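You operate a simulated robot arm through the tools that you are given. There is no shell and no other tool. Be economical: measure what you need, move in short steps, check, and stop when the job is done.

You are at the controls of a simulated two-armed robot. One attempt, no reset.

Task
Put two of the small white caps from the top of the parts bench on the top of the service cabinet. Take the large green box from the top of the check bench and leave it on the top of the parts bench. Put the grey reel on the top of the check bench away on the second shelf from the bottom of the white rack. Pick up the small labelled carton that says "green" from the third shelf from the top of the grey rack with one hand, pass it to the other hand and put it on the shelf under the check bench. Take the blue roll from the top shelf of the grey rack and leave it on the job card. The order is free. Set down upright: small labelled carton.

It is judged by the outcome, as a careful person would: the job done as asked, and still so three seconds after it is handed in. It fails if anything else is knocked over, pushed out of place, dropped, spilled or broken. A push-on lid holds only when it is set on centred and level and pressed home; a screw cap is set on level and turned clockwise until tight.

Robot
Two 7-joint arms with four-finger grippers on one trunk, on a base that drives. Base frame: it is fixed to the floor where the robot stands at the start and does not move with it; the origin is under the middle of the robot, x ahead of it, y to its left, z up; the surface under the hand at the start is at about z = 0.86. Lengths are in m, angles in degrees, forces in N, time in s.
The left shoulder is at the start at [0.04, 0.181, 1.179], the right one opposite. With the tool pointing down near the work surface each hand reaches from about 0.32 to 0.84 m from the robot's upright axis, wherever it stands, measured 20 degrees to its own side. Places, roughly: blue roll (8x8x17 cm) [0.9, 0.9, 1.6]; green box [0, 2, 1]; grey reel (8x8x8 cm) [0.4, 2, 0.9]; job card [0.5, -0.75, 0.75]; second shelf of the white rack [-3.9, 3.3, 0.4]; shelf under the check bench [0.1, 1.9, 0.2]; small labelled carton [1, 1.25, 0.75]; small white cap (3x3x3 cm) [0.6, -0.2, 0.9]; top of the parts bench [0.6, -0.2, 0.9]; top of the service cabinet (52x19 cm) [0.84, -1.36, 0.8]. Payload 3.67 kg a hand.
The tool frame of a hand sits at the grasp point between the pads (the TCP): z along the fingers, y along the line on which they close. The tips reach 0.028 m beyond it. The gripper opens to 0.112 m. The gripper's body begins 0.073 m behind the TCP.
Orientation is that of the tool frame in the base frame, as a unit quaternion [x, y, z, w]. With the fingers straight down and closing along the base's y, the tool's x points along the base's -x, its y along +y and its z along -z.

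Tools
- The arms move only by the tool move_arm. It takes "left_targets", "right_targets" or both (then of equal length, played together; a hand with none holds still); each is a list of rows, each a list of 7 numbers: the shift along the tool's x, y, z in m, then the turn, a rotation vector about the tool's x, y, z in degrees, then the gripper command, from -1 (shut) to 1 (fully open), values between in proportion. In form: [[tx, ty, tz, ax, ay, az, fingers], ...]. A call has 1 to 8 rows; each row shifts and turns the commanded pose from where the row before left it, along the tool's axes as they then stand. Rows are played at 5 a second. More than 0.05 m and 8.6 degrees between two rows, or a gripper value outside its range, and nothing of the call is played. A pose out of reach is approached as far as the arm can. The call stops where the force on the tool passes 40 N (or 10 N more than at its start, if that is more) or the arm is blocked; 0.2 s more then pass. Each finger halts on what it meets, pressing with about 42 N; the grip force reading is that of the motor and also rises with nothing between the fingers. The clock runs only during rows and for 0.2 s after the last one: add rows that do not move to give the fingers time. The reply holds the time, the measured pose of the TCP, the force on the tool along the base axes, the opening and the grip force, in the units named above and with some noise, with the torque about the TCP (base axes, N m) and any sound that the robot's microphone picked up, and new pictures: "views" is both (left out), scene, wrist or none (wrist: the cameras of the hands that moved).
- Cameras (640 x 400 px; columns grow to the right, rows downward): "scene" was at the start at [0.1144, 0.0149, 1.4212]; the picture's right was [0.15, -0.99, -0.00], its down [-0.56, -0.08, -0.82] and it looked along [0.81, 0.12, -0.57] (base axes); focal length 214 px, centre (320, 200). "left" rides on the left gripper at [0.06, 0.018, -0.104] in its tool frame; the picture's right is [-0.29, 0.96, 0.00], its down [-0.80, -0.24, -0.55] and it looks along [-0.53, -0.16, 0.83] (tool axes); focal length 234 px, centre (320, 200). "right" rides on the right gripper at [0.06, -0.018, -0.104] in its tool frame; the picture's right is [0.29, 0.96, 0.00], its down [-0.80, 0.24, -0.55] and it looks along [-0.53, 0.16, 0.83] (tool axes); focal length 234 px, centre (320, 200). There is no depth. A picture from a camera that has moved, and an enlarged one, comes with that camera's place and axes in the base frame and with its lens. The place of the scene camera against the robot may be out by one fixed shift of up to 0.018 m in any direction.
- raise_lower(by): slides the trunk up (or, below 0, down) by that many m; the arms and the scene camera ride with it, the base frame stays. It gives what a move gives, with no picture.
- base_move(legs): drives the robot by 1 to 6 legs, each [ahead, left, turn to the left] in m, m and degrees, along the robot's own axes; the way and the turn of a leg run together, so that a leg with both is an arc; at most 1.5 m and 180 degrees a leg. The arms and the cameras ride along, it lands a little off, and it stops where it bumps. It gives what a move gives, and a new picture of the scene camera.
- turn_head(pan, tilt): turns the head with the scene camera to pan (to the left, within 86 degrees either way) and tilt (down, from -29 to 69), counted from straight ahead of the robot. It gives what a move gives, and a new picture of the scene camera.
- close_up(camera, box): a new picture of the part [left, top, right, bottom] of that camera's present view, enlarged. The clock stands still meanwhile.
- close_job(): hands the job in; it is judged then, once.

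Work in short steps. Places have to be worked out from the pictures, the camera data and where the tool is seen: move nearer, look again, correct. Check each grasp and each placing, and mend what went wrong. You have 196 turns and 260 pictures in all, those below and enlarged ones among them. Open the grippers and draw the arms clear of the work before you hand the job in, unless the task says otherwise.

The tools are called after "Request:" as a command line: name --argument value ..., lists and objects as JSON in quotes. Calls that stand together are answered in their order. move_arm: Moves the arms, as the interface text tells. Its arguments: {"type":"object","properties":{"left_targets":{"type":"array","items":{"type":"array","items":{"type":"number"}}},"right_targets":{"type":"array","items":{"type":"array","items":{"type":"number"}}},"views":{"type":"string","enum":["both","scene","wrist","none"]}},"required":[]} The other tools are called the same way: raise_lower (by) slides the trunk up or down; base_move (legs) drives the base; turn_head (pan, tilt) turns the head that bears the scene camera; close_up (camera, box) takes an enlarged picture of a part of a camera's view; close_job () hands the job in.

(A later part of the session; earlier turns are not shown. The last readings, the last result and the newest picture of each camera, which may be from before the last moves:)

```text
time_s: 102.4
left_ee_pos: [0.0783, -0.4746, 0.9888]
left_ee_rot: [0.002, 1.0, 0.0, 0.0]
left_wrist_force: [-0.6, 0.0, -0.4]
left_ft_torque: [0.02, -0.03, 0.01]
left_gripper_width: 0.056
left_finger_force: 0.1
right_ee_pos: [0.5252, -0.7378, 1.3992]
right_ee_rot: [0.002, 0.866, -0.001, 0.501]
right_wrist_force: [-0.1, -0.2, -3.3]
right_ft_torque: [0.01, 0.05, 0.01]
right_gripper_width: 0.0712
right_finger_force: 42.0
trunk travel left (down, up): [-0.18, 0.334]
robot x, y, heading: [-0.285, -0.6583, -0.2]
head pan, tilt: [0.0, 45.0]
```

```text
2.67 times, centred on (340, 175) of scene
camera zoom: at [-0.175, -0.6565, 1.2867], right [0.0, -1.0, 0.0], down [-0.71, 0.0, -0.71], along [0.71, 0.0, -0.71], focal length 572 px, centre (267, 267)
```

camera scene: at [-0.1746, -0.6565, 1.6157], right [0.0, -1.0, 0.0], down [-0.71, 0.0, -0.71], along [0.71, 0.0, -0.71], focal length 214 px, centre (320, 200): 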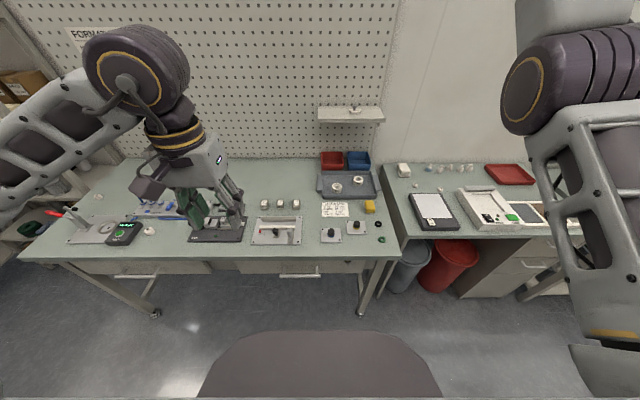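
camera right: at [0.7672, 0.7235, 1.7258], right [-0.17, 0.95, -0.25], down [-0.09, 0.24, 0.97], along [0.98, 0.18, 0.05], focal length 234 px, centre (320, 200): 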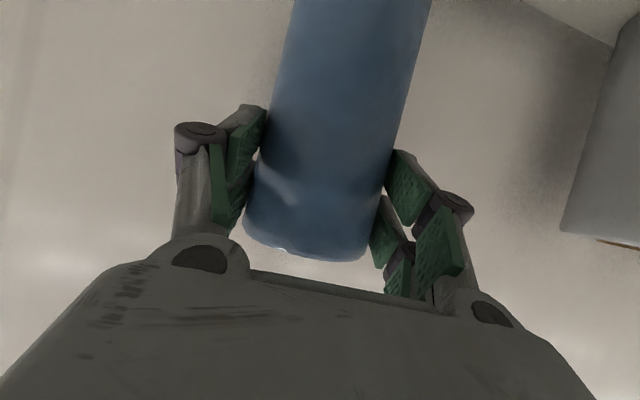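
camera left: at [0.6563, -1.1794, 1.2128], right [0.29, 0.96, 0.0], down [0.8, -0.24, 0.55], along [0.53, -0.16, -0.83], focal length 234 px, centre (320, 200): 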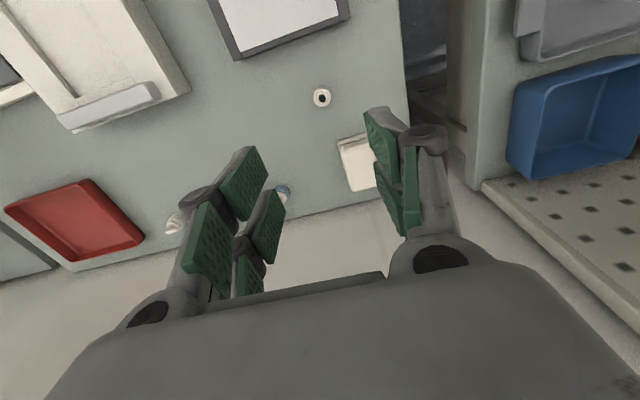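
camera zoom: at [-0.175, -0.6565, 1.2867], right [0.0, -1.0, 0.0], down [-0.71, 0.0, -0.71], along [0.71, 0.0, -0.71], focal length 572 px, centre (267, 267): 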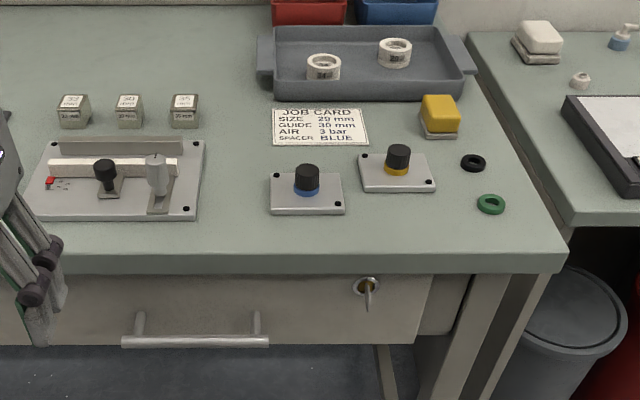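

Card spans about x 0.47–0.56, y −0.67–−0.80. I lower the roll toward (0.515, −0.732), first to about 4 cm above.

Request:
move_arm --right_targets '[[0.043, 0, 0.0248, 0, 0, 0, -1], [0.043, 0, 0.0248, 0, 0, 0, -1], [0.043, 0, 0.0248, 0, 0, 0, -1], [0.043, 0, 0.0248, 0, 0, 0, -1], [0.043, 0, 0.0248, 0, 0, 0, -1], [0.043, 0, 0.0248, 0, 0, 0, -1], [0.043, 0.004, 0.016, 0, 0, 0, -1]]' --views "both"

```text
time_s: 104.0
left_ee_pos: [0.0784, -0.4736, 0.9882]
left_ee_rot: [0.002, 1.0, 0.0, 0.0]
left_wrist_force: [-0.6, -1.0, 0.5]
left_ft_torque: [-0.01, -0.04, -0.02]
left_gripper_width: 0.0558
left_finger_force: 0.1
right_ee_pos: [0.5172, -0.7351, 1.0594]
right_ee_rot: [0.001, 0.865, 0.0, 0.501]
right_wrist_force: [-0.6, 0.6, -2.9]
right_ft_torque: [0.03, 0.08, 0.01]
right_gripper_width: 0.0714
right_finger_force: 41.9
trunk travel left (down, up): [-0.18, 0.334]
robot x, y, heading: [-0.284, -0.6576, -0.2]
head pan, tilt: [0.0, 45.0]
camera scene: at [-0.1748, -0.6565, 1.2866], right [0.0, -1.0, 0.0], down [-0.71, 0.0, -0.71], along [0.71, 0.0, -0.71], focal length 214 px, centre (320, 200)
camera right: at [0.3967, -0.7537, 1.0595], right [-0.14, 0.96, -0.25], down [-0.08, 0.24, 0.97], along [0.99, 0.16, 0.05], focal length 234 px, centre (320, 200)
```

scene: 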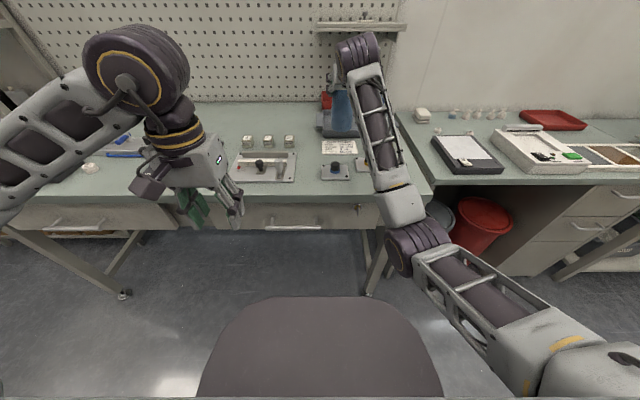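
right: 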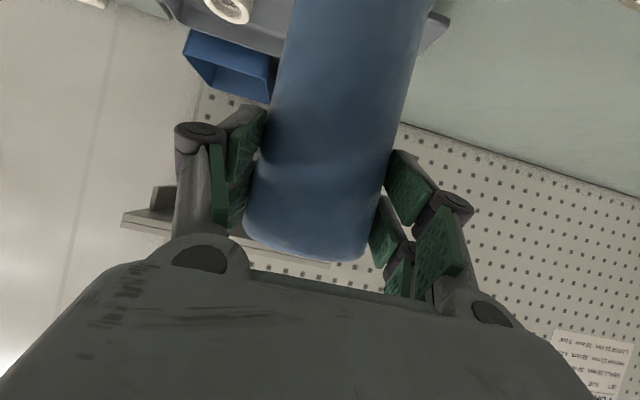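

Elbow stays in front of the bench and above its edge. I zoom to check the roll's foot against the card.

Request:
close_up --camera "scene" --box '[270, 60, 430, 210]'

```text
2.67 times, centred on (350, 135) of scene
camera zoom: at [-0.1748, -0.6565, 1.2866], right [0.0, -1.0, 0.0], down [-0.71, 0.0, -0.71], along [0.71, 0.0, -0.71], focal length 572 px, centre (240, 373)
```

zoom: 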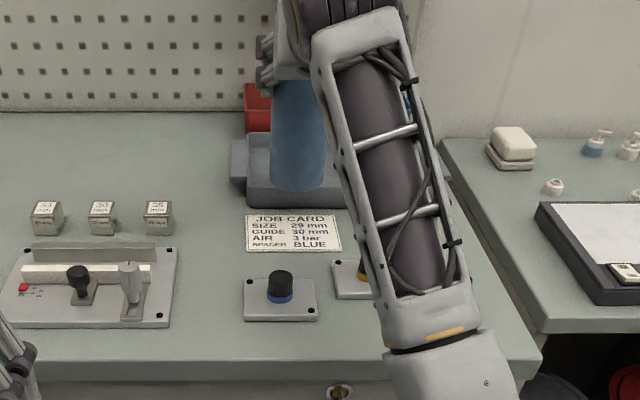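

Relative to the card, the roll hangs about 3 cm too far back. I correct −3 cm in x and come down 4 cm.

Request:
move_arm --right_targets '[[0.015, 0, -0.026, 0, 0, 0, -1], [0.0346, 0.003, 0.02, 0, 0, 0, -1], [0, 0, 0, 0, 0, 0, -1]]' --views "none"

Request:
close_up --camera "scene" --box '[290, 80, 410, 180]'

```text
time_s: 104.8
left_ee_pos: [0.077, -0.4733, 0.9888]
left_ee_rot: [0.002, 1.0, 0.001, 0.0]
left_wrist_force: [0.1, -0.3, 0.7]
left_ft_torque: [0.01, -0.03, -0.06]
left_gripper_width: 0.056
left_finger_force: 0.0
right_ee_pos: [0.4858, -0.7293, 1.0191]
right_ee_rot: [0.002, 0.866, 0.0, 0.501]
right_wrist_force: [-0.5, 0.6, -3.4]
right_ft_torque: [-0.01, 0.02, -0.04]
right_gripper_width: 0.071
right_finger_force: 42.7
trunk travel left (down, up): [-0.18, 0.334]
robot x, y, heading: [-0.2832, -0.6567, -0.2]
head pan, tilt: [0.0, 45.0]
```

```text
4.00 times, centred on (350, 130) of scene
camera zoom: at [-0.1757, -0.6564, 1.2867], right [0.0, -1.0, 0.0], down [-0.71, 0.0, -0.71], along [0.71, 0.0, -0.71], focal length 858 px, centre (200, 480)
```

zoom: 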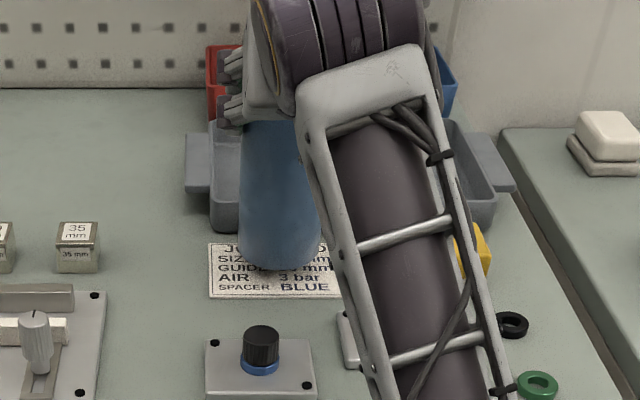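

Now centred over the card. Lower gently until contact.

Request:
move_arm --right_targets '[[0.0104, 0, 0.006, 0, 0, 0, -1], [0.0043, 0, 0.0025, 0, 0, 0, -1], [0.0026, 0, 0.0015, 0, 0, 0, -1], [0, 0, 0, 0, 0, 0, -1]]' --views "none"

```text
time_s: 105.8
left_ee_pos: [0.0761, -0.4738, 0.9903]
left_ee_rot: [0.003, 1.0, -0.001, 0.0]
left_wrist_force: [-0.5, -0.1, -0.5]
left_ft_torque: [0.02, 0.0, -0.02]
left_gripper_width: 0.0561
left_finger_force: 0.2
right_ee_pos: [0.4858, -0.7316, 1.0013]
right_ee_rot: [0.002, 0.863, 0.0, 0.505]
right_wrist_force: [2.6, -1.3, 16.5]
right_ft_torque: [0.18, -0.25, -0.02]
right_gripper_width: 0.0713
right_finger_force: 42.3
trunk travel left (down, up): [-0.18, 0.334]
robot x, y, heading: [-0.2798, -0.6566, -0.3]
head pan, tilt: [0.0, 45.0]
```

Contact (16 N). I ease off slightly, open, and withdraw along the finger line.

Request:
move_arm --right_targets '[[-0.0022, 0, -0.0012, 0, 0, 0, -1], [0, 0, 0, 0, 0, 0, 0.7], [0, 0, 0, 0, 0, 0, 0.7], [0, 0, -0.04, 0, 0, 0, 0.7], [0, 0, -0.045, 0, 0, 0, 0.7], [0, 0, -0.045, 0, 0, 0, 0.7], [-0.03, 0, -0.02, 0, 0, 0, 0.7]]' --views "scene"

```text
time_s: 107.4
left_ee_pos: [0.0773, -0.4736, 0.9883]
left_ee_rot: [0.002, 1.0, -0.001, 0.0]
left_wrist_force: [0.5, 0.2, -0.8]
left_ft_torque: [0.0, -0.01, -0.04]
left_gripper_width: 0.0559
left_finger_force: 0.1
right_ee_pos: [0.3729, -0.7286, 1.098]
right_ee_rot: [0.001, 0.866, 0.0, 0.501]
right_wrist_force: [0.2, 0.0, -0.5]
right_ft_torque: [0.03, 0.0, -0.02]
right_gripper_width: 0.0954
right_finger_force: 0.1
trunk travel left (down, up): [-0.18, 0.334]
robot x, y, heading: [-0.2817, -0.6596, -0.6]
head pan, tilt: [0.0, 45.0]
camera scene: at [-0.1752, -0.6561, 1.2867], right [0.0, -1.0, 0.0], down [-0.71, 0.0, -0.71], along [0.71, 0.0, -0.71], focal length 214 px, centre (320, 200)
```

scene: 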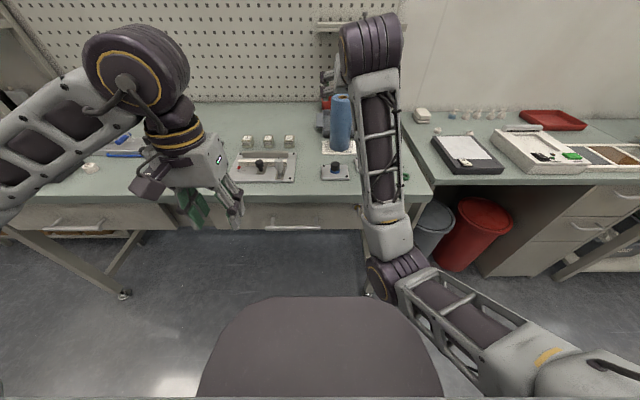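

The roll stands on the card. I raise the trunk, back off a little and drive to the grey rack again.

Request:
close_up --camera "scene" --box '[290, 80, 400, 180]'

Request:
raise_lower --by 0.15

Request:
base_move --legs '[[-0.15, 0, 0], [0, 0.9, 0], [0, 0.8, 0]]'

Request:
close_up --camera "scene" --box '[200, 60, 440, 210]'

```text
4.00 times, centred on (345, 130) of scene
camera zoom: at [-0.1752, -0.6561, 1.2867], right [0.0, -1.0, 0.0], down [-0.71, 0.0, -0.71], along [0.71, 0.0, -0.71], focal length 858 px, centre (220, 480)
```

zoom: 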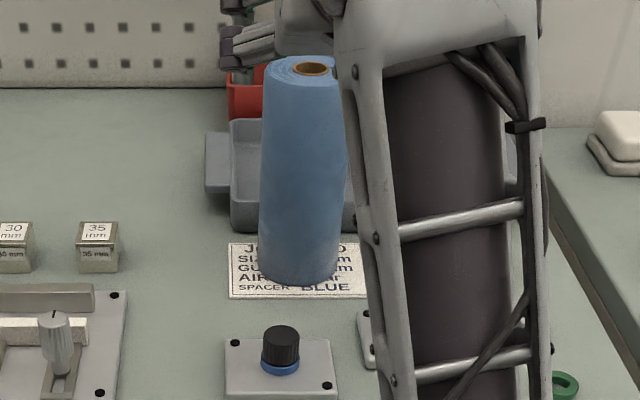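

```text
time_s: 109.1
left_ee_pos: [0.0792, -0.4735, 1.1383]
left_ee_rot: [0.002, 1.0, 0.0, 0.0]
left_wrist_force: [-0.2, 0.3, -1.0]
left_ft_torque: [-0.01, 0.01, 0.0]
left_gripper_width: 0.0561
left_finger_force: 0.0
right_ee_pos: [0.3718, -0.7304, 1.2478]
right_ee_rot: [0.002, 0.865, -0.001, 0.501]
right_wrist_force: [0.4, -0.1, 0.2]
right_ft_torque: [0.02, 0.02, 0.0]
right_gripper_width: 0.0953
right_finger_force: 0.0
trunk travel left (down, up): [-0.33, 0.184]
robot x, y, heading: [-0.2818, -0.6585, -0.2]
head pan, tilt: [0.0, 45.0]
```

```text
time_s: 119.0
left_ee_pos: [-0.0762, 1.2402, 1.1371]
left_ee_rot: [-0.002, 1.0, 0.0, 0.0]
left_wrist_force: [-0.2, -0.1, 0.8]
left_ft_torque: [-0.02, -0.02, 0.0]
left_gripper_width: 0.0562
left_finger_force: 0.1
right_ee_pos: [0.2212, 0.9881, 1.2466]
right_ee_rot: [-0.001, 0.865, 0.001, 0.501]
right_wrist_force: [0.1, 0.1, 0.2]
right_ft_torque: [-0.01, 0.01, 0.01]
right_gripper_width: 0.0952
right_finger_force: 0.2
trunk travel left (down, up): [-0.33, 0.184]
robot x, y, heading: [-0.4339, 1.0527, 0.2]
head pan, tilt: [0.0, 45.0]
camera scene: at [-0.3275, 1.0553, 1.4355], right [0.0, -1.0, 0.0], down [-0.71, 0.0, -0.71], along [0.71, 0.0, -0.71], focal length 214 px, centre (320, 200)
```

scene: 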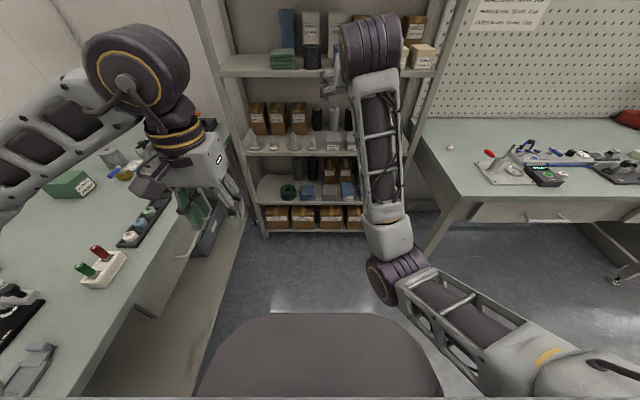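

```text
2.67 times, centred on (320, 135) of scene
camera zoom: at [-0.3275, 1.0553, 1.4355], right [0.0, -1.0, 0.0], down [-0.71, 0.0, -0.71], along [0.71, 0.0, -0.71], focal length 572 px, centre (320, 373)
```

zoom: 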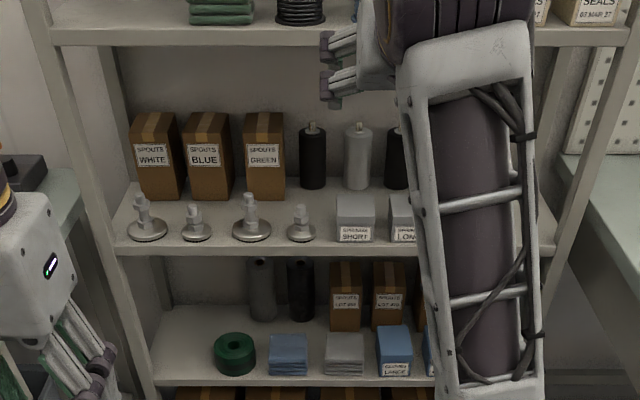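

The target is the "SPOUTS GREEN" carton, third at the back of the third shelf (about (0.85, 1.18), shelf z≈0.82, top ≈0.95), with spouts standing in front. I turn the base 25° left so the right hand can enter square to the rack, and realign the hand's yaw to point along +x.

Request:
base_move --legs '[[0, -0.02, 25]]'

Request:
move_arm --right_targets '[[0, 0, 0, 7.2, 0, 4.17, 0.8], [0, 0, 0, 7.2, 0, 4.17, 0.8], [0, 0, 0, 7.2, 0, 4.17, 0.8], [0, 0, 0, 0, 8, 0, 0.8]]' --views "wrist"

```text
time_s: 120.8
left_ee_pos: [-0.1841, 1.3544, 1.1377]
left_ee_rot: [-0.218, 0.976, 0.001, 0.0]
left_wrist_force: [0.1, 0.7, 0.6]
left_ft_torque: [-0.01, 0.0, 0.02]
left_gripper_width: 0.056
left_finger_force: 0.1
right_ee_pos: [0.1923, 1.2501, 1.2468]
right_ee_rot: [-0.188, 0.845, 0.109, 0.488]
right_wrist_force: [-0.3, -0.4, -0.5]
right_ft_torque: [0.03, -0.02, 0.01]
right_gripper_width: 0.0952
right_finger_force: 0.1
trunk travel left (down, up): [-0.33, 0.184]
robot x, y, heading: [-0.4308, 1.032, 25.0]
head pan, tilt: [0.0, 45.0]
camera scene: at [-0.3329, 1.079, 1.4355], right [0.42, -0.91, 0.0], down [-0.64, -0.3, -0.71], along [0.64, 0.3, -0.71], focal length 214 px, centre (320, 200)
```

scene: 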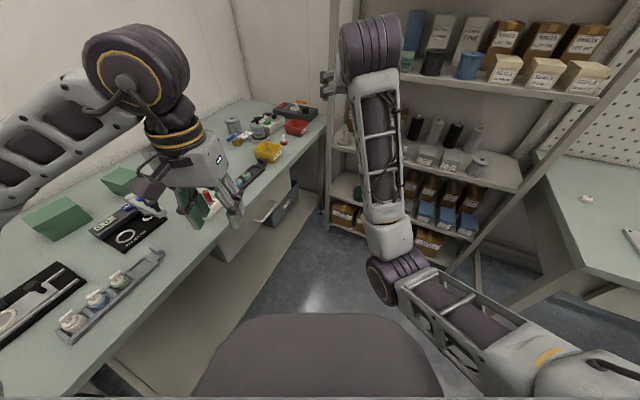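

```text
time_s: 121.8
left_ee_pos: [-0.1828, 1.3543, 1.1375]
left_ee_rot: [-0.217, 0.976, 0.0, 0.0]
left_wrist_force: [0.5, 0.3, -0.4]
left_ft_torque: [-0.01, 0.03, 0.0]
left_gripper_width: 0.0561
left_finger_force: 0.0
right_ee_pos: [0.1991, 1.2439, 1.2443]
right_ee_rot: [0.003, 0.897, -0.009, 0.441]
right_wrist_force: [1.1, -0.3, -0.1]
right_ft_torque: [0.02, 0.0, 0.01]
right_gripper_width: 0.101
right_finger_force: 0.0
trunk travel left (down, up): [-0.33, 0.184]
robot x, y, heading: [-0.4304, 1.0375, 25.3]
head pan, tilt: [0.0, 45.0]
camera right: at [0.0801, 1.2262, 1.2594], right [-0.16, 0.96, -0.24], down [0.05, 0.25, 0.97], along [0.99, 0.14, -0.09], focal length 234 px, centre (320, 200)
```

right: 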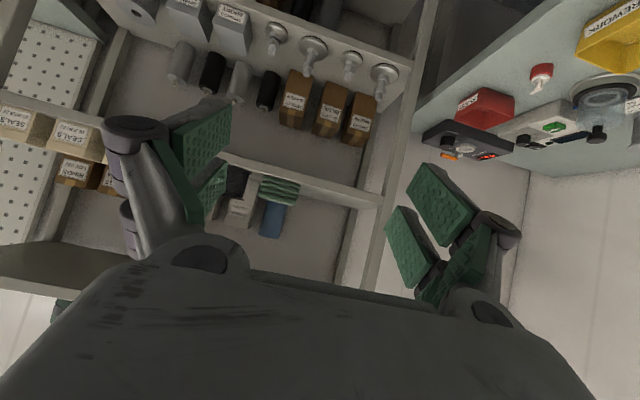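

The wrist camera sees the carton well; I zoom in on it.

Request:
close_up --camera "right" --box '[200, 20, 420, 157]'

```text
2.91 times, centred on (310, 88) of right
camera zoom: at [0.0801, 1.2262, 1.2594], right [-0.16, 0.96, -0.24], down [0.05, 0.25, 0.97], along [0.99, 0.14, -0.09], focal length 681 px, centre (349, 524)
```

zoom: 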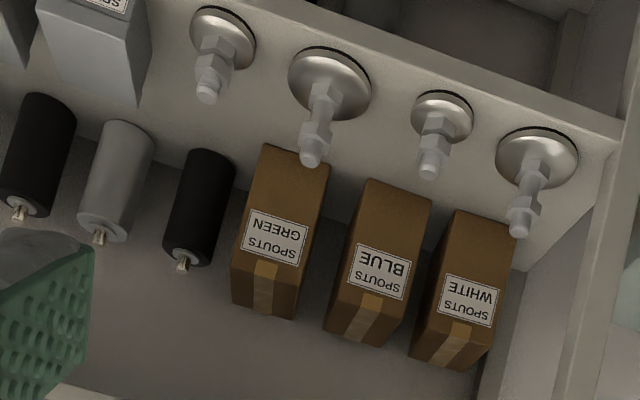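

Measured width about 7 cm, centre y≈1.177. I drive 0.25 m toward the rack for a second view to fix depth and shelf height.

Request:
base_move --legs '[[0.226, -0.107, 0]]'

Request:
close_up --camera "right" --box '[180, 0, 440, 162]'

```text
time_s: 123.7
left_ee_pos: [0.0634, 1.3517, 1.1377]
left_ee_rot: [-0.217, 0.976, 0.0, 0.0]
left_wrist_force: [-0.8, -0.4, 0.7]
left_ft_torque: [0.0, 0.03, -0.01]
left_gripper_width: 0.056
left_finger_force: 0.0
right_ee_pos: [0.4477, 1.2408, 1.2471]
right_ee_rot: [0.004, 0.897, -0.006, 0.442]
right_wrist_force: [0.6, 0.8, -0.7]
right_ft_torque: [0.01, 0.0, -0.01]
right_gripper_width: 0.1011
right_finger_force: 0.0
trunk travel left (down, up): [-0.33, 0.184]
robot x, y, heading: [-0.1822, 1.0326, 25.3]
head pan, tilt: [0.0, 45.0]
camera scene: at [-0.0843, 1.0763, 1.4355], right [0.43, -0.9, 0.0], down [-0.64, -0.3, -0.71], along [0.64, 0.3, -0.71], focal length 214 px, centre (320, 200)
```

scene: 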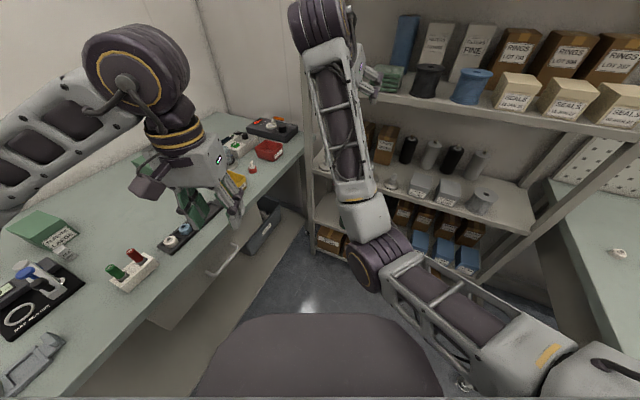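

```text
2.46 times, centred on (310, 81) of right
camera zoom: at [0.328, 1.2241, 1.263], right [-0.16, 0.96, -0.24], down [0.05, 0.25, 0.97], along [0.99, 0.15, -0.09], focal length 576 px, centre (345, 493)
```

zoom: 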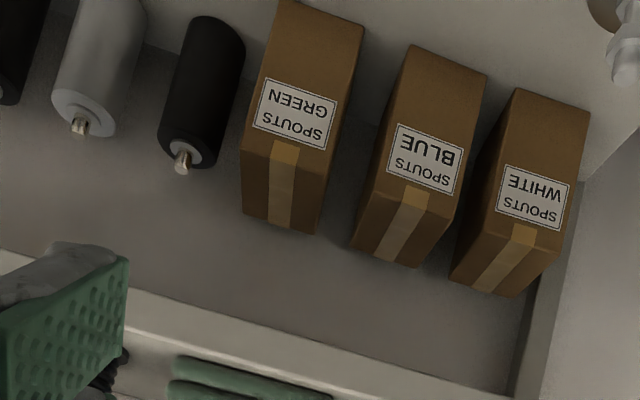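

Triangulated: carton front face at x≈0.821, y≈1.175, shelf z≈0.804, top≈0.934, about 13 cm deep. I raise the trunk (to raise the elbow) and bring the hand down to a level between the shelves, in front of the rack.

Request:
raise_lower --by 0.1

Request:
move_arm --right_targets '[[0.029, -0.0083, 0.0334, 0, 0.6, 0, 0.7], [0.029, -0.0083, 0.0334, 0, 0.6, 0, 0.7], [0.029, -0.0083, 0.0334, 0, 0.6, 0, 0.7], [0.029, -0.0083, 0.0334, 0, 0.6, 0, 0.7], [0.029, -0.0083, 0.0334, 0, 0.6, 0, 0.7], [0.029, -0.0083, 0.0334, 0, 0.6, 0, 0.7], [0.029, -0.0083, 0.0334, 0, 0.6, 0, 0.7], [0.029, -0.0083, 0.0334, 0, 0.6, 0, 0.7]]' --views "both"

```text
time_s: 125.0
left_ee_pos: [0.0633, 1.3519, 1.2379]
left_ee_rot: [-0.218, 0.976, 0.0, 0.0]
left_wrist_force: [0.8, -0.2, 0.4]
left_ft_torque: [0.02, -0.01, 0.03]
left_gripper_width: 0.0559
left_finger_force: 0.1
right_ee_pos: [0.4494, 1.2398, 1.3469]
right_ee_rot: [0.005, 0.896, -0.007, 0.443]
right_wrist_force: [0.2, 0.5, 0.0]
right_ft_torque: [0.0, -0.05, -0.03]
right_gripper_width: 0.1007
right_finger_force: 0.0
trunk travel left (down, up): [-0.43, 0.084]
robot x, y, heading: [-0.1835, 1.0308, 25.2]
head pan, tilt: [0.0, 45.0]
```

```text
time_s: 127.0
left_ee_pos: [0.0634, 1.3533, 1.2385]
left_ee_rot: [-0.219, 0.976, 0.0, 0.001]
left_wrist_force: [0.6, 0.0, 0.4]
left_ft_torque: [0.01, 0.01, 0.02]
left_gripper_width: 0.0558
left_finger_force: 0.0
right_ee_pos: [0.5624, 1.1345, 1.0743]
right_ee_rot: [0.019, 0.881, -0.031, 0.473]
right_wrist_force: [0.1, 0.2, 0.2]
right_ft_torque: [0.05, 0.0, 0.04]
right_gripper_width: 0.0951
right_finger_force: 0.0
trunk travel left (down, up): [-0.43, 0.084]
robot x, y, heading: [-0.1807, 1.0327, 25.1]
head pan, tilt: [0.0, 45.0]
stopped in row 8 (right hand): the arm was blocked; the commanded pose is now the measured one
camera scene: at [-0.0845, 1.0762, 1.5362], right [0.43, -0.9, 0.0], down [-0.64, -0.3, -0.71], along [0.64, 0.3, -0.71], focal length 214 px, centre (320, 200)
camera right: at [0.4413, 1.1237, 1.0813], right [-0.1, 0.96, -0.28], down [-0.01, 0.28, 0.96], along [1.0, 0.1, -0.02], focal length 234 px, centre (320, 200)
```

scene: 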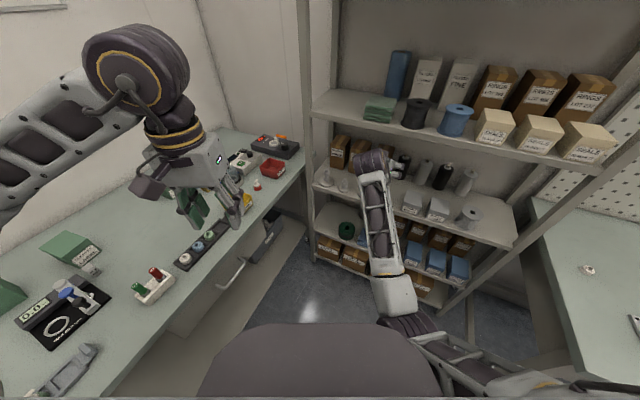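
right: 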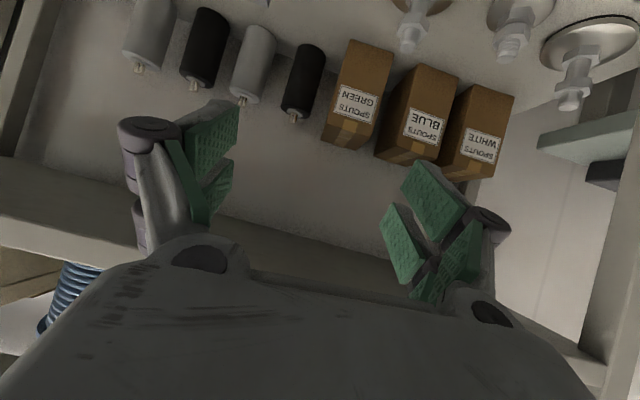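

The elbow is pressed against the robot's own body in this turned posture. The mirrored stance with the left hand at heading 0 worked well for the roll, so I back off, square up and use the left hand.

Request:
base_move --legs '[[-0.2, 0, 0], [0, 0, -25], [0, 0.08, 0]]'

Request:
move_arm --left_targets '[[0, 0, 0, 0, -8.57, 0, 0.7], [0, 0, 0, 0, -8.57, 0, 0.7], [0, 0, 0, 0, -8.57, 0, 0.7], [0, 0, 0, 0, -8.57, 0, 0.7], [0, 0, 0, 0, -8.57, 0, 0.7], [0, 0, 0, 0, -5, 0, 0.7]]' --right_targets '[[0, -0.04, -0.02, 0, 8.2, 0, 0.7], [0, -0.04, -0.02, 0, 8.2, 0, 0.7], [0, -0.04, -0.02, 0, 8.2, 0, 0.7], [0, 0, -0.03, 0, 8.2, 0, 0.7], [0, 0, -0.03, 0, 8.2, 0, 0.7], [0, 0, -0.03, 0, 8.2, 0, 0.7]]' --views "scene"

```text
time_s: 130.7
left_ee_pos: [-0.0053, 1.2125, 1.2379]
left_ee_rot: [-0.004, 1.0, 0.0, 0.0]
left_wrist_force: [0.1, 0.1, 0.5]
left_ft_torque: [0.01, 0.0, 0.0]
left_gripper_width: 0.056
left_finger_force: 0.2
right_ee_pos: [0.3565, 0.8047, 1.0709]
right_ee_rot: [0.207, 0.856, -0.132, 0.455]
right_wrist_force: [-0.9, -0.1, -0.2]
right_ft_torque: [-0.01, -0.01, -0.02]
right_gripper_width: 0.0953
right_finger_force: 0.1
trunk travel left (down, up): [-0.43, 0.084]
robot x, y, heading: [-0.3664, 1.0245, 0.2]
head pan, tilt: [0.0, 45.0]
camera scene: at [-0.2556, 1.0257, 1.5362], right [0.01, -1.0, 0.0], down [-0.71, -0.01, -0.71], along [0.71, 0.01, -0.71], focal length 214 px, centre (320, 200)
```

scene: 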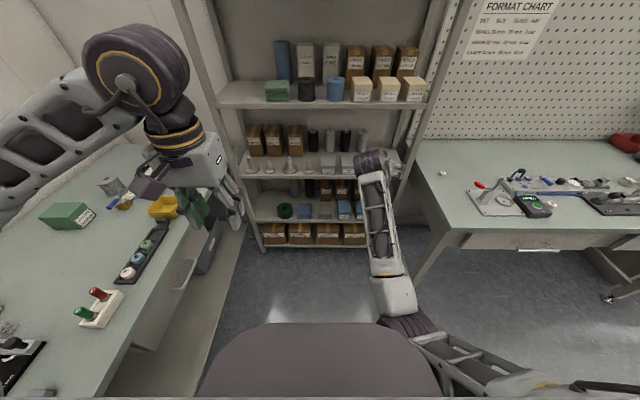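

```text
time_s: 132.1
left_ee_pos: [0.0903, 1.1811, 1.2883]
left_ee_rot: [-0.004, 0.914, 0.002, 0.405]
left_wrist_force: [0.6, 0.2, -0.9]
left_ft_torque: [-0.01, 0.03, -0.01]
left_gripper_width: 0.0946
left_finger_force: 0.0
left hand out of reach, approached as far as the arm can: row 3, 4, 5, 6
right_ee_pos: [0.3031, 0.6995, 1.1457]
right_ee_rot: [0.245, 0.967, -0.037, 0.056]
right_wrist_force: [0.0, 0.2, -1.2]
right_ft_torque: [-0.01, 0.03, 0.01]
right_gripper_width: 0.0952
right_finger_force: 0.1
right hand out of reach, approached as far as the arm can: row 5, 6
trunk travel left (down, up): [-0.43, 0.084]
robot x, y, heading: [-0.3631, 1.0235, 0.2]
head pan, tilt: [0.0, 45.0]
camera scene: at [-0.2528, 1.0276, 1.5361], right [0.01, -1.0, 0.0], down [-0.71, -0.01, -0.71], along [0.71, 0.01, -0.71], focal length 214 px, centre (320, 200)
```

scene: 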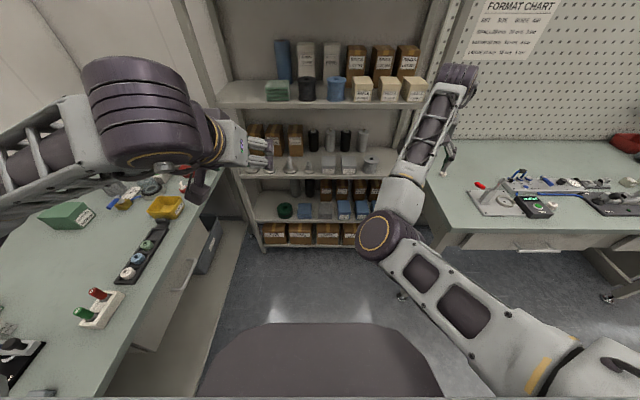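

Left hand points forward at 42° down. I pull the right hand in and up, then lower the trunk for the third shelf.

Request:
move_arm --right_targets '[[0.034, -0.024, -0.02, 0, 0, 0, 0.7], [0.034, -0.024, -0.02, 0, 0, 0, 0.7], [0.034, -0.024, -0.02, 0, 0, 0, 0.7], [0.034, -0.024, -0.02, 0, 0, 0, 0.7], [0.034, -0.024, -0.02, 0, 0, 0, 0.7], [0.034, -0.024, -0.02, 0, 0, 0, 0.7]]' --views "none"

Request:
raise_lower --by -0.25

Request:
turn_head --pan 0 --tilt 35

```text
time_s: 133.5
left_ee_pos: [0.0843, 1.179, 1.2903]
left_ee_rot: [-0.004, 0.914, 0.002, 0.406]
left_wrist_force: [0.4, -0.4, -0.4]
left_ft_torque: [0.04, -0.01, 0.02]
left_gripper_width: 0.0951
left_finger_force: 0.0
right_ee_pos: [0.1647, 0.5586, 1.1894]
right_ee_rot: [0.243, 0.968, -0.033, 0.058]
right_wrist_force: [-0.5, 0.4, 0.0]
right_ft_torque: [-0.01, 0.0, 0.01]
right_gripper_width: 0.0951
right_finger_force: 0.1
right hand out of reach, approached as far as the arm can: row 1, 2, 3, 4, 5, 6
trunk travel left (down, up): [-0.43, 0.084]
robot x, y, heading: [-0.3638, 1.0221, 0.4]
head pan, tilt: [0.0, 45.0]
```

```text
time_s: 136.1
left_ee_pos: [0.0865, 1.1806, 1.0407]
left_ee_rot: [-0.004, 0.914, 0.003, 0.405]
left_wrist_force: [0.4, -0.7, 1.1]
left_ft_torque: [0.04, -0.01, 0.01]
left_gripper_width: 0.0951
left_finger_force: 0.0
right_ee_pos: [0.1674, 0.5587, 0.9404]
right_ee_rot: [0.243, 0.968, -0.035, 0.057]
right_wrist_force: [1.2, -1.0, 0.1]
right_ft_torque: [0.01, -0.06, 0.01]
right_gripper_width: 0.0952
right_finger_force: 0.0
trunk travel left (down, up): [-0.18, 0.334]
robot x, y, heading: [-0.361, 1.0253, 0.6]
head pan, tilt: [0.0, 45.0]
```

```text
time_s: 136.8
left_ee_pos: [0.0847, 1.1802, 1.0409]
left_ee_rot: [-0.004, 0.915, 0.001, 0.404]
left_wrist_force: [0.0, -0.9, -0.1]
left_ft_torque: [0.0, -0.01, -0.02]
left_gripper_width: 0.0951
left_finger_force: 0.1
right_ee_pos: [0.1677, 0.5579, 0.941]
right_ee_rot: [0.244, 0.968, -0.035, 0.056]
right_wrist_force: [0.7, -0.4, -0.7]
right_ft_torque: [0.01, 0.04, 0.0]
right_gripper_width: 0.0951
right_finger_force: 0.2
trunk travel left (down, up): [-0.18, 0.334]
robot x, y, heading: [-0.3631, 1.0277, 0.5]
head pan, tilt: [0.0, 35.0]
camera scene: at [-0.249, 1.0269, 1.3014], right [0.01, -1.0, 0.0], down [-0.57, -0.01, -0.82], along [0.82, 0.01, -0.57], focal length 214 px, centre (320, 200)
```

scene: 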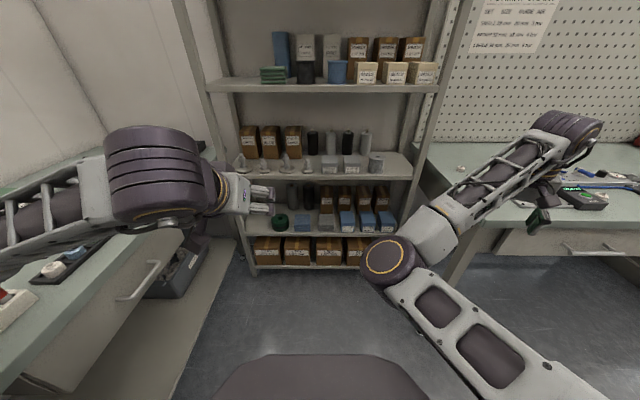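

I raise the right hand well above bench items, then drive forward toward the rack.

Request:
move_arm --right_targets '[[0, 0, -0.048, 0, 0, 0, 0.7], [0, 0, -0.048, 0, 0, 0, 0.7], [0, 0, -0.048, 0, 0, 0, 0.7], [0, 0, -0.048, 0, 0, 0, 0.7]]' --views "none"

Request:
base_move --legs '[[0.36, 0, 0]]'

Request:
close_up --camera "left" --box '[0, 0, 640, 400]'

```text
time_s: 137.8
left_ee_pos: [0.0842, 1.1805, 1.0395]
left_ee_rot: [-0.005, 0.914, 0.002, 0.405]
left_wrist_force: [-0.8, -0.9, 0.5]
left_ft_torque: [0.0, 0.04, -0.02]
left_gripper_width: 0.095
left_finger_force: 0.1
right_ee_pos: [0.1574, 0.5555, 1.1317]
right_ee_rot: [0.244, 0.967, -0.034, 0.057]
right_wrist_force: [-1.6, 0.3, 0.7]
right_ft_torque: [0.0, -0.04, 0.01]
right_gripper_width: 0.0956
right_finger_force: 0.0
right hand out of reach, approached as far as the arm can: row 1, 2, 3
trunk travel left (down, up): [-0.18, 0.334]
robot x, y, heading: [-0.3702, 1.0235, 0.5]
head pan, tilt: [0.0, 35.0]
```

```text
time_s: 140.2
left_ee_pos: [0.4501, 1.1845, 1.0401]
left_ee_rot: [-0.006, 0.914, 0.003, 0.405]
left_wrist_force: [-0.2, -0.2, 0.6]
left_ft_torque: [0.0, -0.03, -0.02]
left_gripper_width: 0.0954
left_finger_force: 0.0
right_ee_pos: [0.5239, 0.5598, 1.13]
right_ee_rot: [0.243, 0.968, -0.035, 0.057]
right_wrist_force: [0.2, 0.1, -0.2]
right_ft_torque: [0.01, 0.02, 0.01]
right_gripper_width: 0.0955
right_finger_force: 0.1
trunk travel left (down, up): [-0.18, 0.334]
robot x, y, heading: [0.0015, 1.0283, 0.8]
head pan, tilt: [0.0, 35.0]
camera scene: at [0.1155, 1.0308, 1.3014], right [0.01, -1.0, 0.0], down [-0.57, -0.01, -0.82], along [0.82, 0.01, -0.57], focal length 214 px, centre (320, 200)
```

scene: 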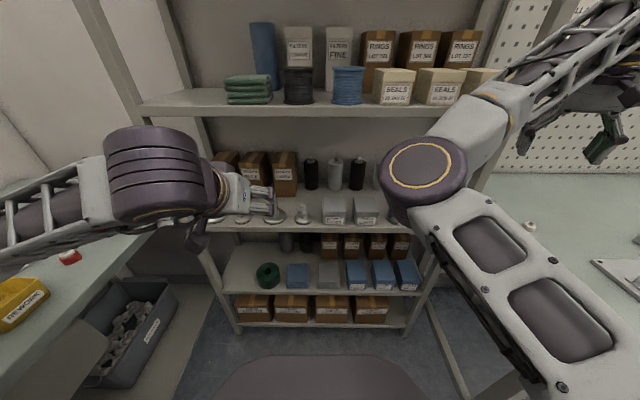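

```text
1.00 times, centred on (320, 200) of left (not enlarged: the box is as wide or as high as the picture)
camera zoom: at [0.3316, 1.2011, 1.0657], right [0.18, 0.96, 0.21], down [0.13, -0.24, 0.96], along [0.97, -0.15, -0.17], focal length 234 px, centre (320, 200)
```

zoom: 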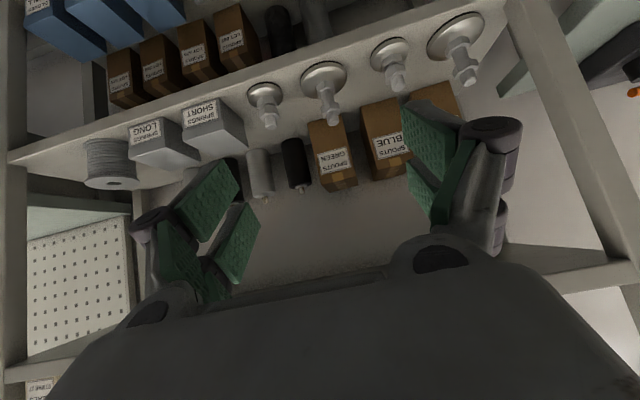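

Rack's left post is at about (0.64, 1.46). The forearm will swing inward as the arm extends; I extend part way and look.

Request:
move_arm --left_targets '[[-0.022, -0.0012, 0.0394, 0, 0, 0, 0.7], [-0.022, -0.0012, 0.0394, 0, 0, 0, 0.7], [-0.022, -0.0012, 0.0394, 0, 0, 0, 0.7], [-0.022, -0.0012, 0.0394, 0, 0, 0, 0.7], [-0.022, -0.0012, 0.0394, 0, 0, 0, 0.7]]' --views "both"

```text
time_s: 141.4
left_ee_pos: [0.6694, 1.1792, 0.987]
left_ee_rot: [-0.005, 0.915, 0.002, 0.404]
left_wrist_force: [0.6, -1.0, 0.0]
left_ft_torque: [0.0, -0.01, 0.01]
left_gripper_width: 0.0951
left_finger_force: 0.1
right_ee_pos: [0.5243, 0.5597, 1.1294]
right_ee_rot: [0.242, 0.968, -0.034, 0.056]
right_wrist_force: [-0.3, 1.0, -0.5]
right_ft_torque: [-0.03, -0.01, 0.02]
right_gripper_width: 0.0954
right_finger_force: 0.2
trunk travel left (down, up): [-0.18, 0.334]
robot x, y, heading: [-0.0019, 1.0293, 0.7]
head pan, tilt: [0.0, 35.0]
camera scene: at [0.1157, 1.0305, 1.3014], right [0.01, -1.0, 0.0], down [-0.57, -0.01, -0.82], along [0.82, 0.01, -0.57], focal length 214 px, centre (320, 200)
camera left: at [0.5504, 1.1951, 1.0127], right [0.18, 0.96, 0.21], down [0.13, -0.24, 0.96], along [0.97, -0.15, -0.17], focal length 234 px, centre (320, 200)
```

scene: 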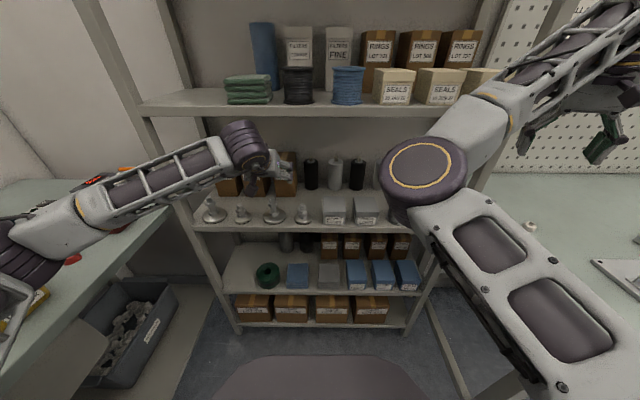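
left: 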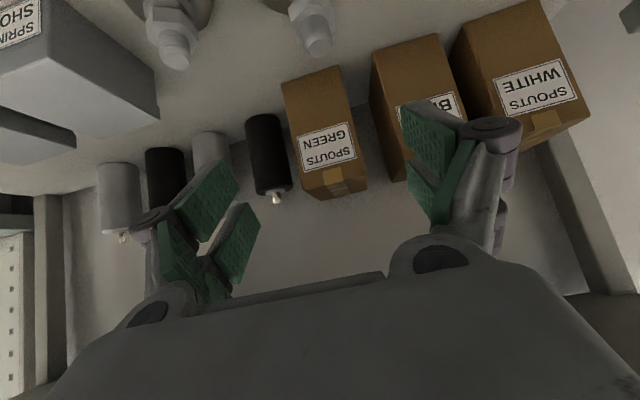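

Carton confirmed at y≈1.174, front top edge z≈0.935. I advance with slight sideways correction and a narrower opening, checking again just before the carton.

Request:
move_arm --left_targets '[[-0.0168, -0.0016, 0.0394, 0, 0, 0, 0.58], [-0.0168, -0.0016, 0.0394, 0, 0, 0, 0.58], [-0.0168, -0.0016, 0.0394, 0, 0, 0, 0.58]]' --views "both"

```text
time_s: 142.2
left_ee_pos: [0.7894, 1.176, 0.9461]
left_ee_rot: [-0.005, 0.915, 0.002, 0.404]
left_wrist_force: [0.6, -0.6, -0.2]
left_ft_torque: [0.01, 0.0, 0.03]
left_gripper_width: 0.0885
left_finger_force: 0.1
right_ee_pos: [0.5246, 0.5595, 1.131]
right_ee_rot: [0.241, 0.968, -0.034, 0.057]
right_wrist_force: [-0.8, -0.1, -0.2]
right_ft_torque: [0.05, 0.02, 0.0]
right_gripper_width: 0.0952
right_finger_force: 0.1
trunk travel left (down, up): [-0.18, 0.334]
robot x, y, heading: [0.0045, 1.0288, 0.7]
head pan, tilt: [0.0, 35.0]
camera scene: at [0.1159, 1.0304, 1.3013], right [0.01, -1.0, 0.0], down [-0.57, -0.01, -0.82], along [0.82, 0.01, -0.57], focal length 214 px, centre (320, 200)
camera left: at [0.6712, 1.1927, 0.9714], right [0.18, 0.96, 0.21], down [0.13, -0.24, 0.96], along [0.97, -0.15, -0.17], focal length 234 px, centre (320, 200)
```

scene: 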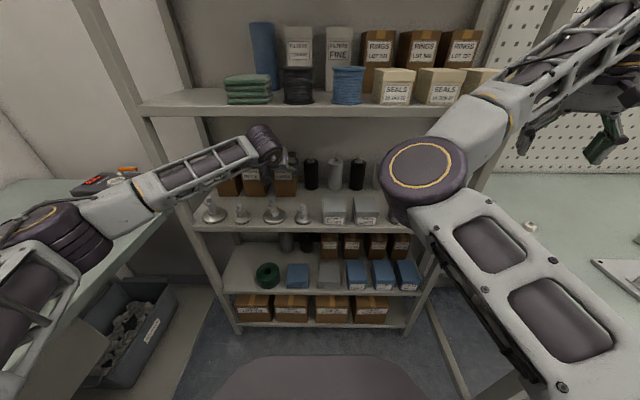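
left: 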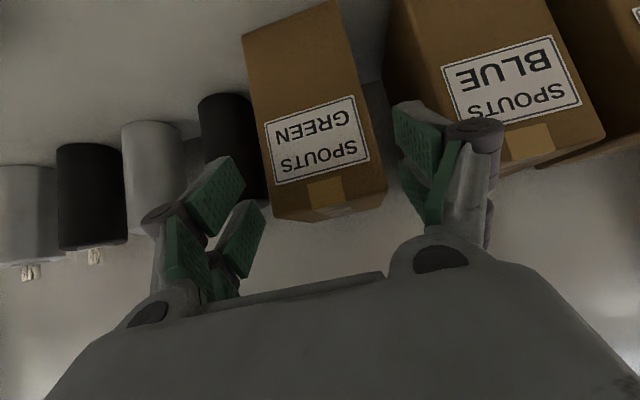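

Well centred (offset ~1 mm). I advance the last 8 cm and close.

Request:
move_arm --left_targets '[[-0.0168, -0.001, 0.0409, 0, 0, 0, 0.58], [-0.0168, -0.001, 0.0409, 0, 0, 0, 0.58], [0, 0, 0, 0, 0, 0, -1], [0, 0, 0, 0, 0, 0, -1], [0, 0, 0, 0, 0, 0, -1]]' --views "wrist"

```text
time_s: 143.4
left_ee_pos: [0.8713, 1.1771, 0.9179]
left_ee_rot: [-0.005, 0.914, 0.002, 0.405]
left_wrist_force: [-1.8, -0.3, 6.7]
left_ft_torque: [0.04, 0.39, 0.0]
left_gripper_width: 0.0815
left_finger_force: 42.0
right_ee_pos: [0.5224, 0.5595, 1.1314]
right_ee_rot: [0.242, 0.968, -0.034, 0.056]
right_wrist_force: [0.2, -0.6, -0.1]
right_ft_torque: [0.0, -0.01, -0.02]
right_gripper_width: 0.0952
right_finger_force: 0.1
trunk travel left (down, up): [-0.18, 0.334]
robot x, y, heading: [-0.0024, 1.0262, 0.7]
head pan, tilt: [0.0, 35.0]
camera left: at [0.7529, 1.1928, 0.9435], right [0.18, 0.96, 0.21], down [0.13, -0.24, 0.96], along [0.97, -0.15, -0.17], focal length 234 px, centre (320, 200)
```

left: 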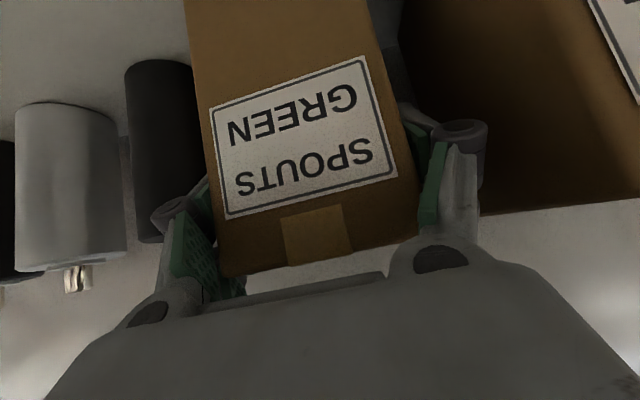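

Gripped (8.1 cm), but at this pitch the wrist would hit the shelf above before the carton clears the spouts (tops ≈0.88). I reopen, flatten the hand to ~25°, and regrip.

Request:
move_arm --left_targets '[[0, 0, 0, 0, 0, 0, 0.6], [0, 0, 0, 0, 0, 0, 0.6], [0, 0, 0, 0, -6, 0, 0.6], [0, 0, 0, 0, -6, 0, 0.6], [0, 0, 0, 0, -5, 0, 0.6]]' --views "both"

```text
time_s: 144.6
left_ee_pos: [0.8739, 1.1778, 0.9126]
left_ee_rot: [-0.004, 0.846, 0.002, 0.534]
left_wrist_force: [0.2, 0.0, 1.3]
left_ft_torque: [0.01, 0.0, -0.01]
left_gripper_width: 0.0902
left_finger_force: 0.5
right_ee_pos: [0.5236, 0.5603, 1.1302]
right_ee_rot: [0.242, 0.968, -0.035, 0.057]
right_wrist_force: [0.4, 0.2, 0.1]
right_ft_torque: [0.02, 0.03, 0.0]
right_gripper_width: 0.095
right_finger_force: 0.0
trunk travel left (down, up): [-0.18, 0.334]
robot x, y, heading: [-0.0003, 1.0277, 0.5]
head pan, tilt: [0.0, 35.0]
camera scene: at [0.1162, 1.0312, 1.3011], right [0.01, -1.0, 0.0], down [-0.57, -0.01, -0.82], along [0.82, 0.01, -0.57], focal length 214 px, centre (320, 200)
camera left: at [0.753, 1.1937, 0.903], right [0.11, 0.96, 0.26], down [-0.15, -0.24, 0.96], along [0.98, -0.15, 0.12], focal length 234 px, centre (320, 200)
```

scene: 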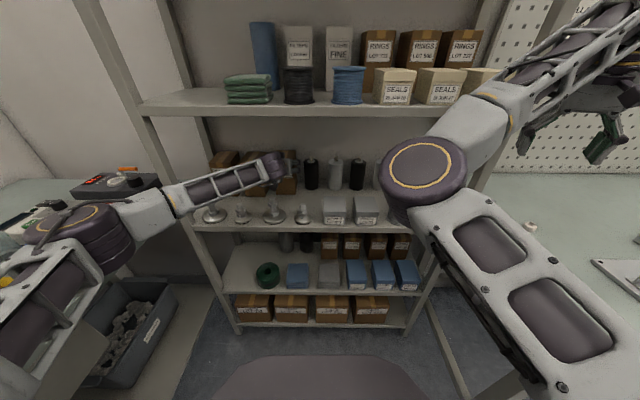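
left: 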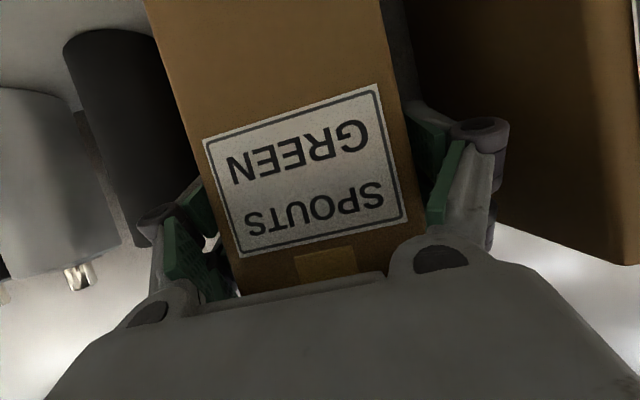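

Flattened without disturbing the carton. Close, then lift 3 cm to test.

Request:
move_arm --left_targets '[[0, 0, 0, 0, 0, 0, -1], [0, 0, 0, 0, 0, 0, -1], [0, 0, 0, 0, 0, 0, -1], [-0.0135, 0, -0.0064, 0, 0, 0, -1], [-0.0135, 0, -0.0064, 0, 0, 0, -1]]' --views "wrist"

```text
time_s: 145.8
left_ee_pos: [0.8729, 1.1783, 0.945]
left_ee_rot: [-0.004, 0.845, 0.003, 0.535]
left_wrist_force: [-0.1, -1.3, -1.4]
left_ft_torque: [0.02, 0.03, -0.01]
left_gripper_width: 0.08
left_finger_force: 42.4
right_ee_pos: [0.5228, 0.5599, 1.1311]
right_ee_rot: [0.242, 0.968, -0.035, 0.057]
right_wrist_force: [0.4, 0.5, 0.8]
right_ft_torque: [-0.01, 0.0, 0.02]
right_gripper_width: 0.095
right_finger_force: 0.0
trunk travel left (down, up): [-0.18, 0.334]
robot x, y, heading: [0.001, 1.0286, 0.4]
head pan, tilt: [0.0, 35.0]
camera left: at [0.7532, 1.1937, 0.936], right [0.11, 0.96, 0.26], down [-0.16, -0.24, 0.96], along [0.98, -0.15, 0.12], focal length 234 px, centre (320, 200)
```

left: 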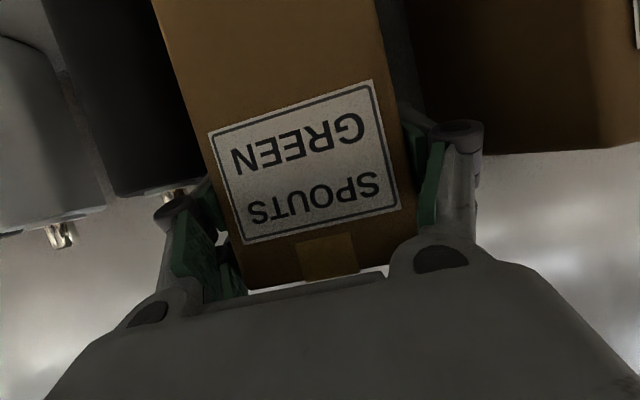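

Carton held and rising. I lift further so its base clears the spouts, staying below the upper shelf, and check.

Request:
move_arm --left_targets '[[-0.028, 0, -0.0133, 0, 0, 0, -1], [-0.029, 0, -0.0138, 0, 0, 0, -1], [0, 0, 0, 0, 0, 0, -1]]' --views "scene"

Request:
close_up --camera "scene" --box '[160, 80, 360, 240]'

```text
time_s: 146.6
left_ee_pos: [0.8732, 1.1772, 1.0108]
left_ee_rot: [-0.004, 0.845, 0.003, 0.535]
left_wrist_force: [0.5, -0.7, -0.9]
left_ft_torque: [0.01, 0.05, -0.01]
left_gripper_width: 0.0801
left_finger_force: 42.4
right_ee_pos: [0.5243, 0.5585, 1.1298]
right_ee_rot: [0.242, 0.968, -0.035, 0.057]
right_wrist_force: [0.3, 0.9, -0.5]
right_ft_torque: [-0.02, -0.02, 0.0]
right_gripper_width: 0.0952
right_finger_force: 0.0
trunk travel left (down, up): [-0.18, 0.334]
robot x, y, heading: [-0.0034, 1.0311, 0.6]
head pan, tilt: [0.0, 35.0]
camera scene: at [0.1154, 1.031, 1.3014], right [0.01, -1.0, 0.0], down [-0.57, -0.01, -0.82], along [0.82, 0.01, -0.57], focal length 214 px, centre (320, 200)
```

scene: 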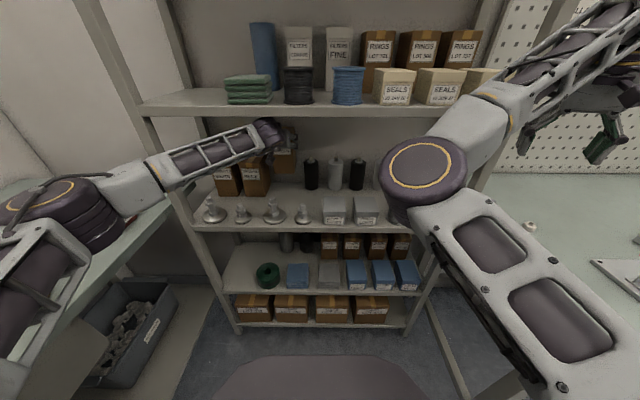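

```text
2.50 times, centred on (260, 160) of scene
camera zoom: at [0.1154, 1.031, 1.3014], right [0.01, -1.0, 0.0], down [-0.57, -0.01, -0.82], along [0.82, 0.01, -0.57], focal length 536 px, centre (470, 300)
```

zoom: 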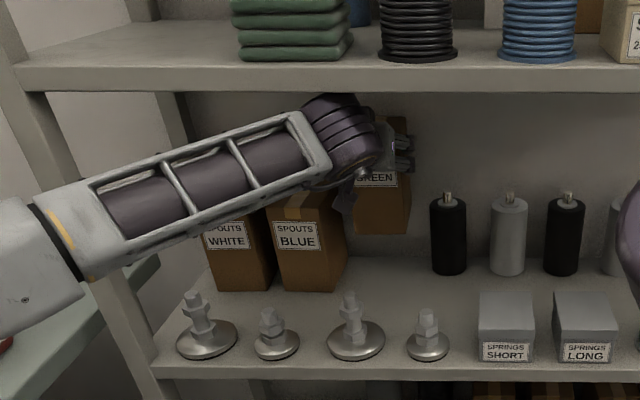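

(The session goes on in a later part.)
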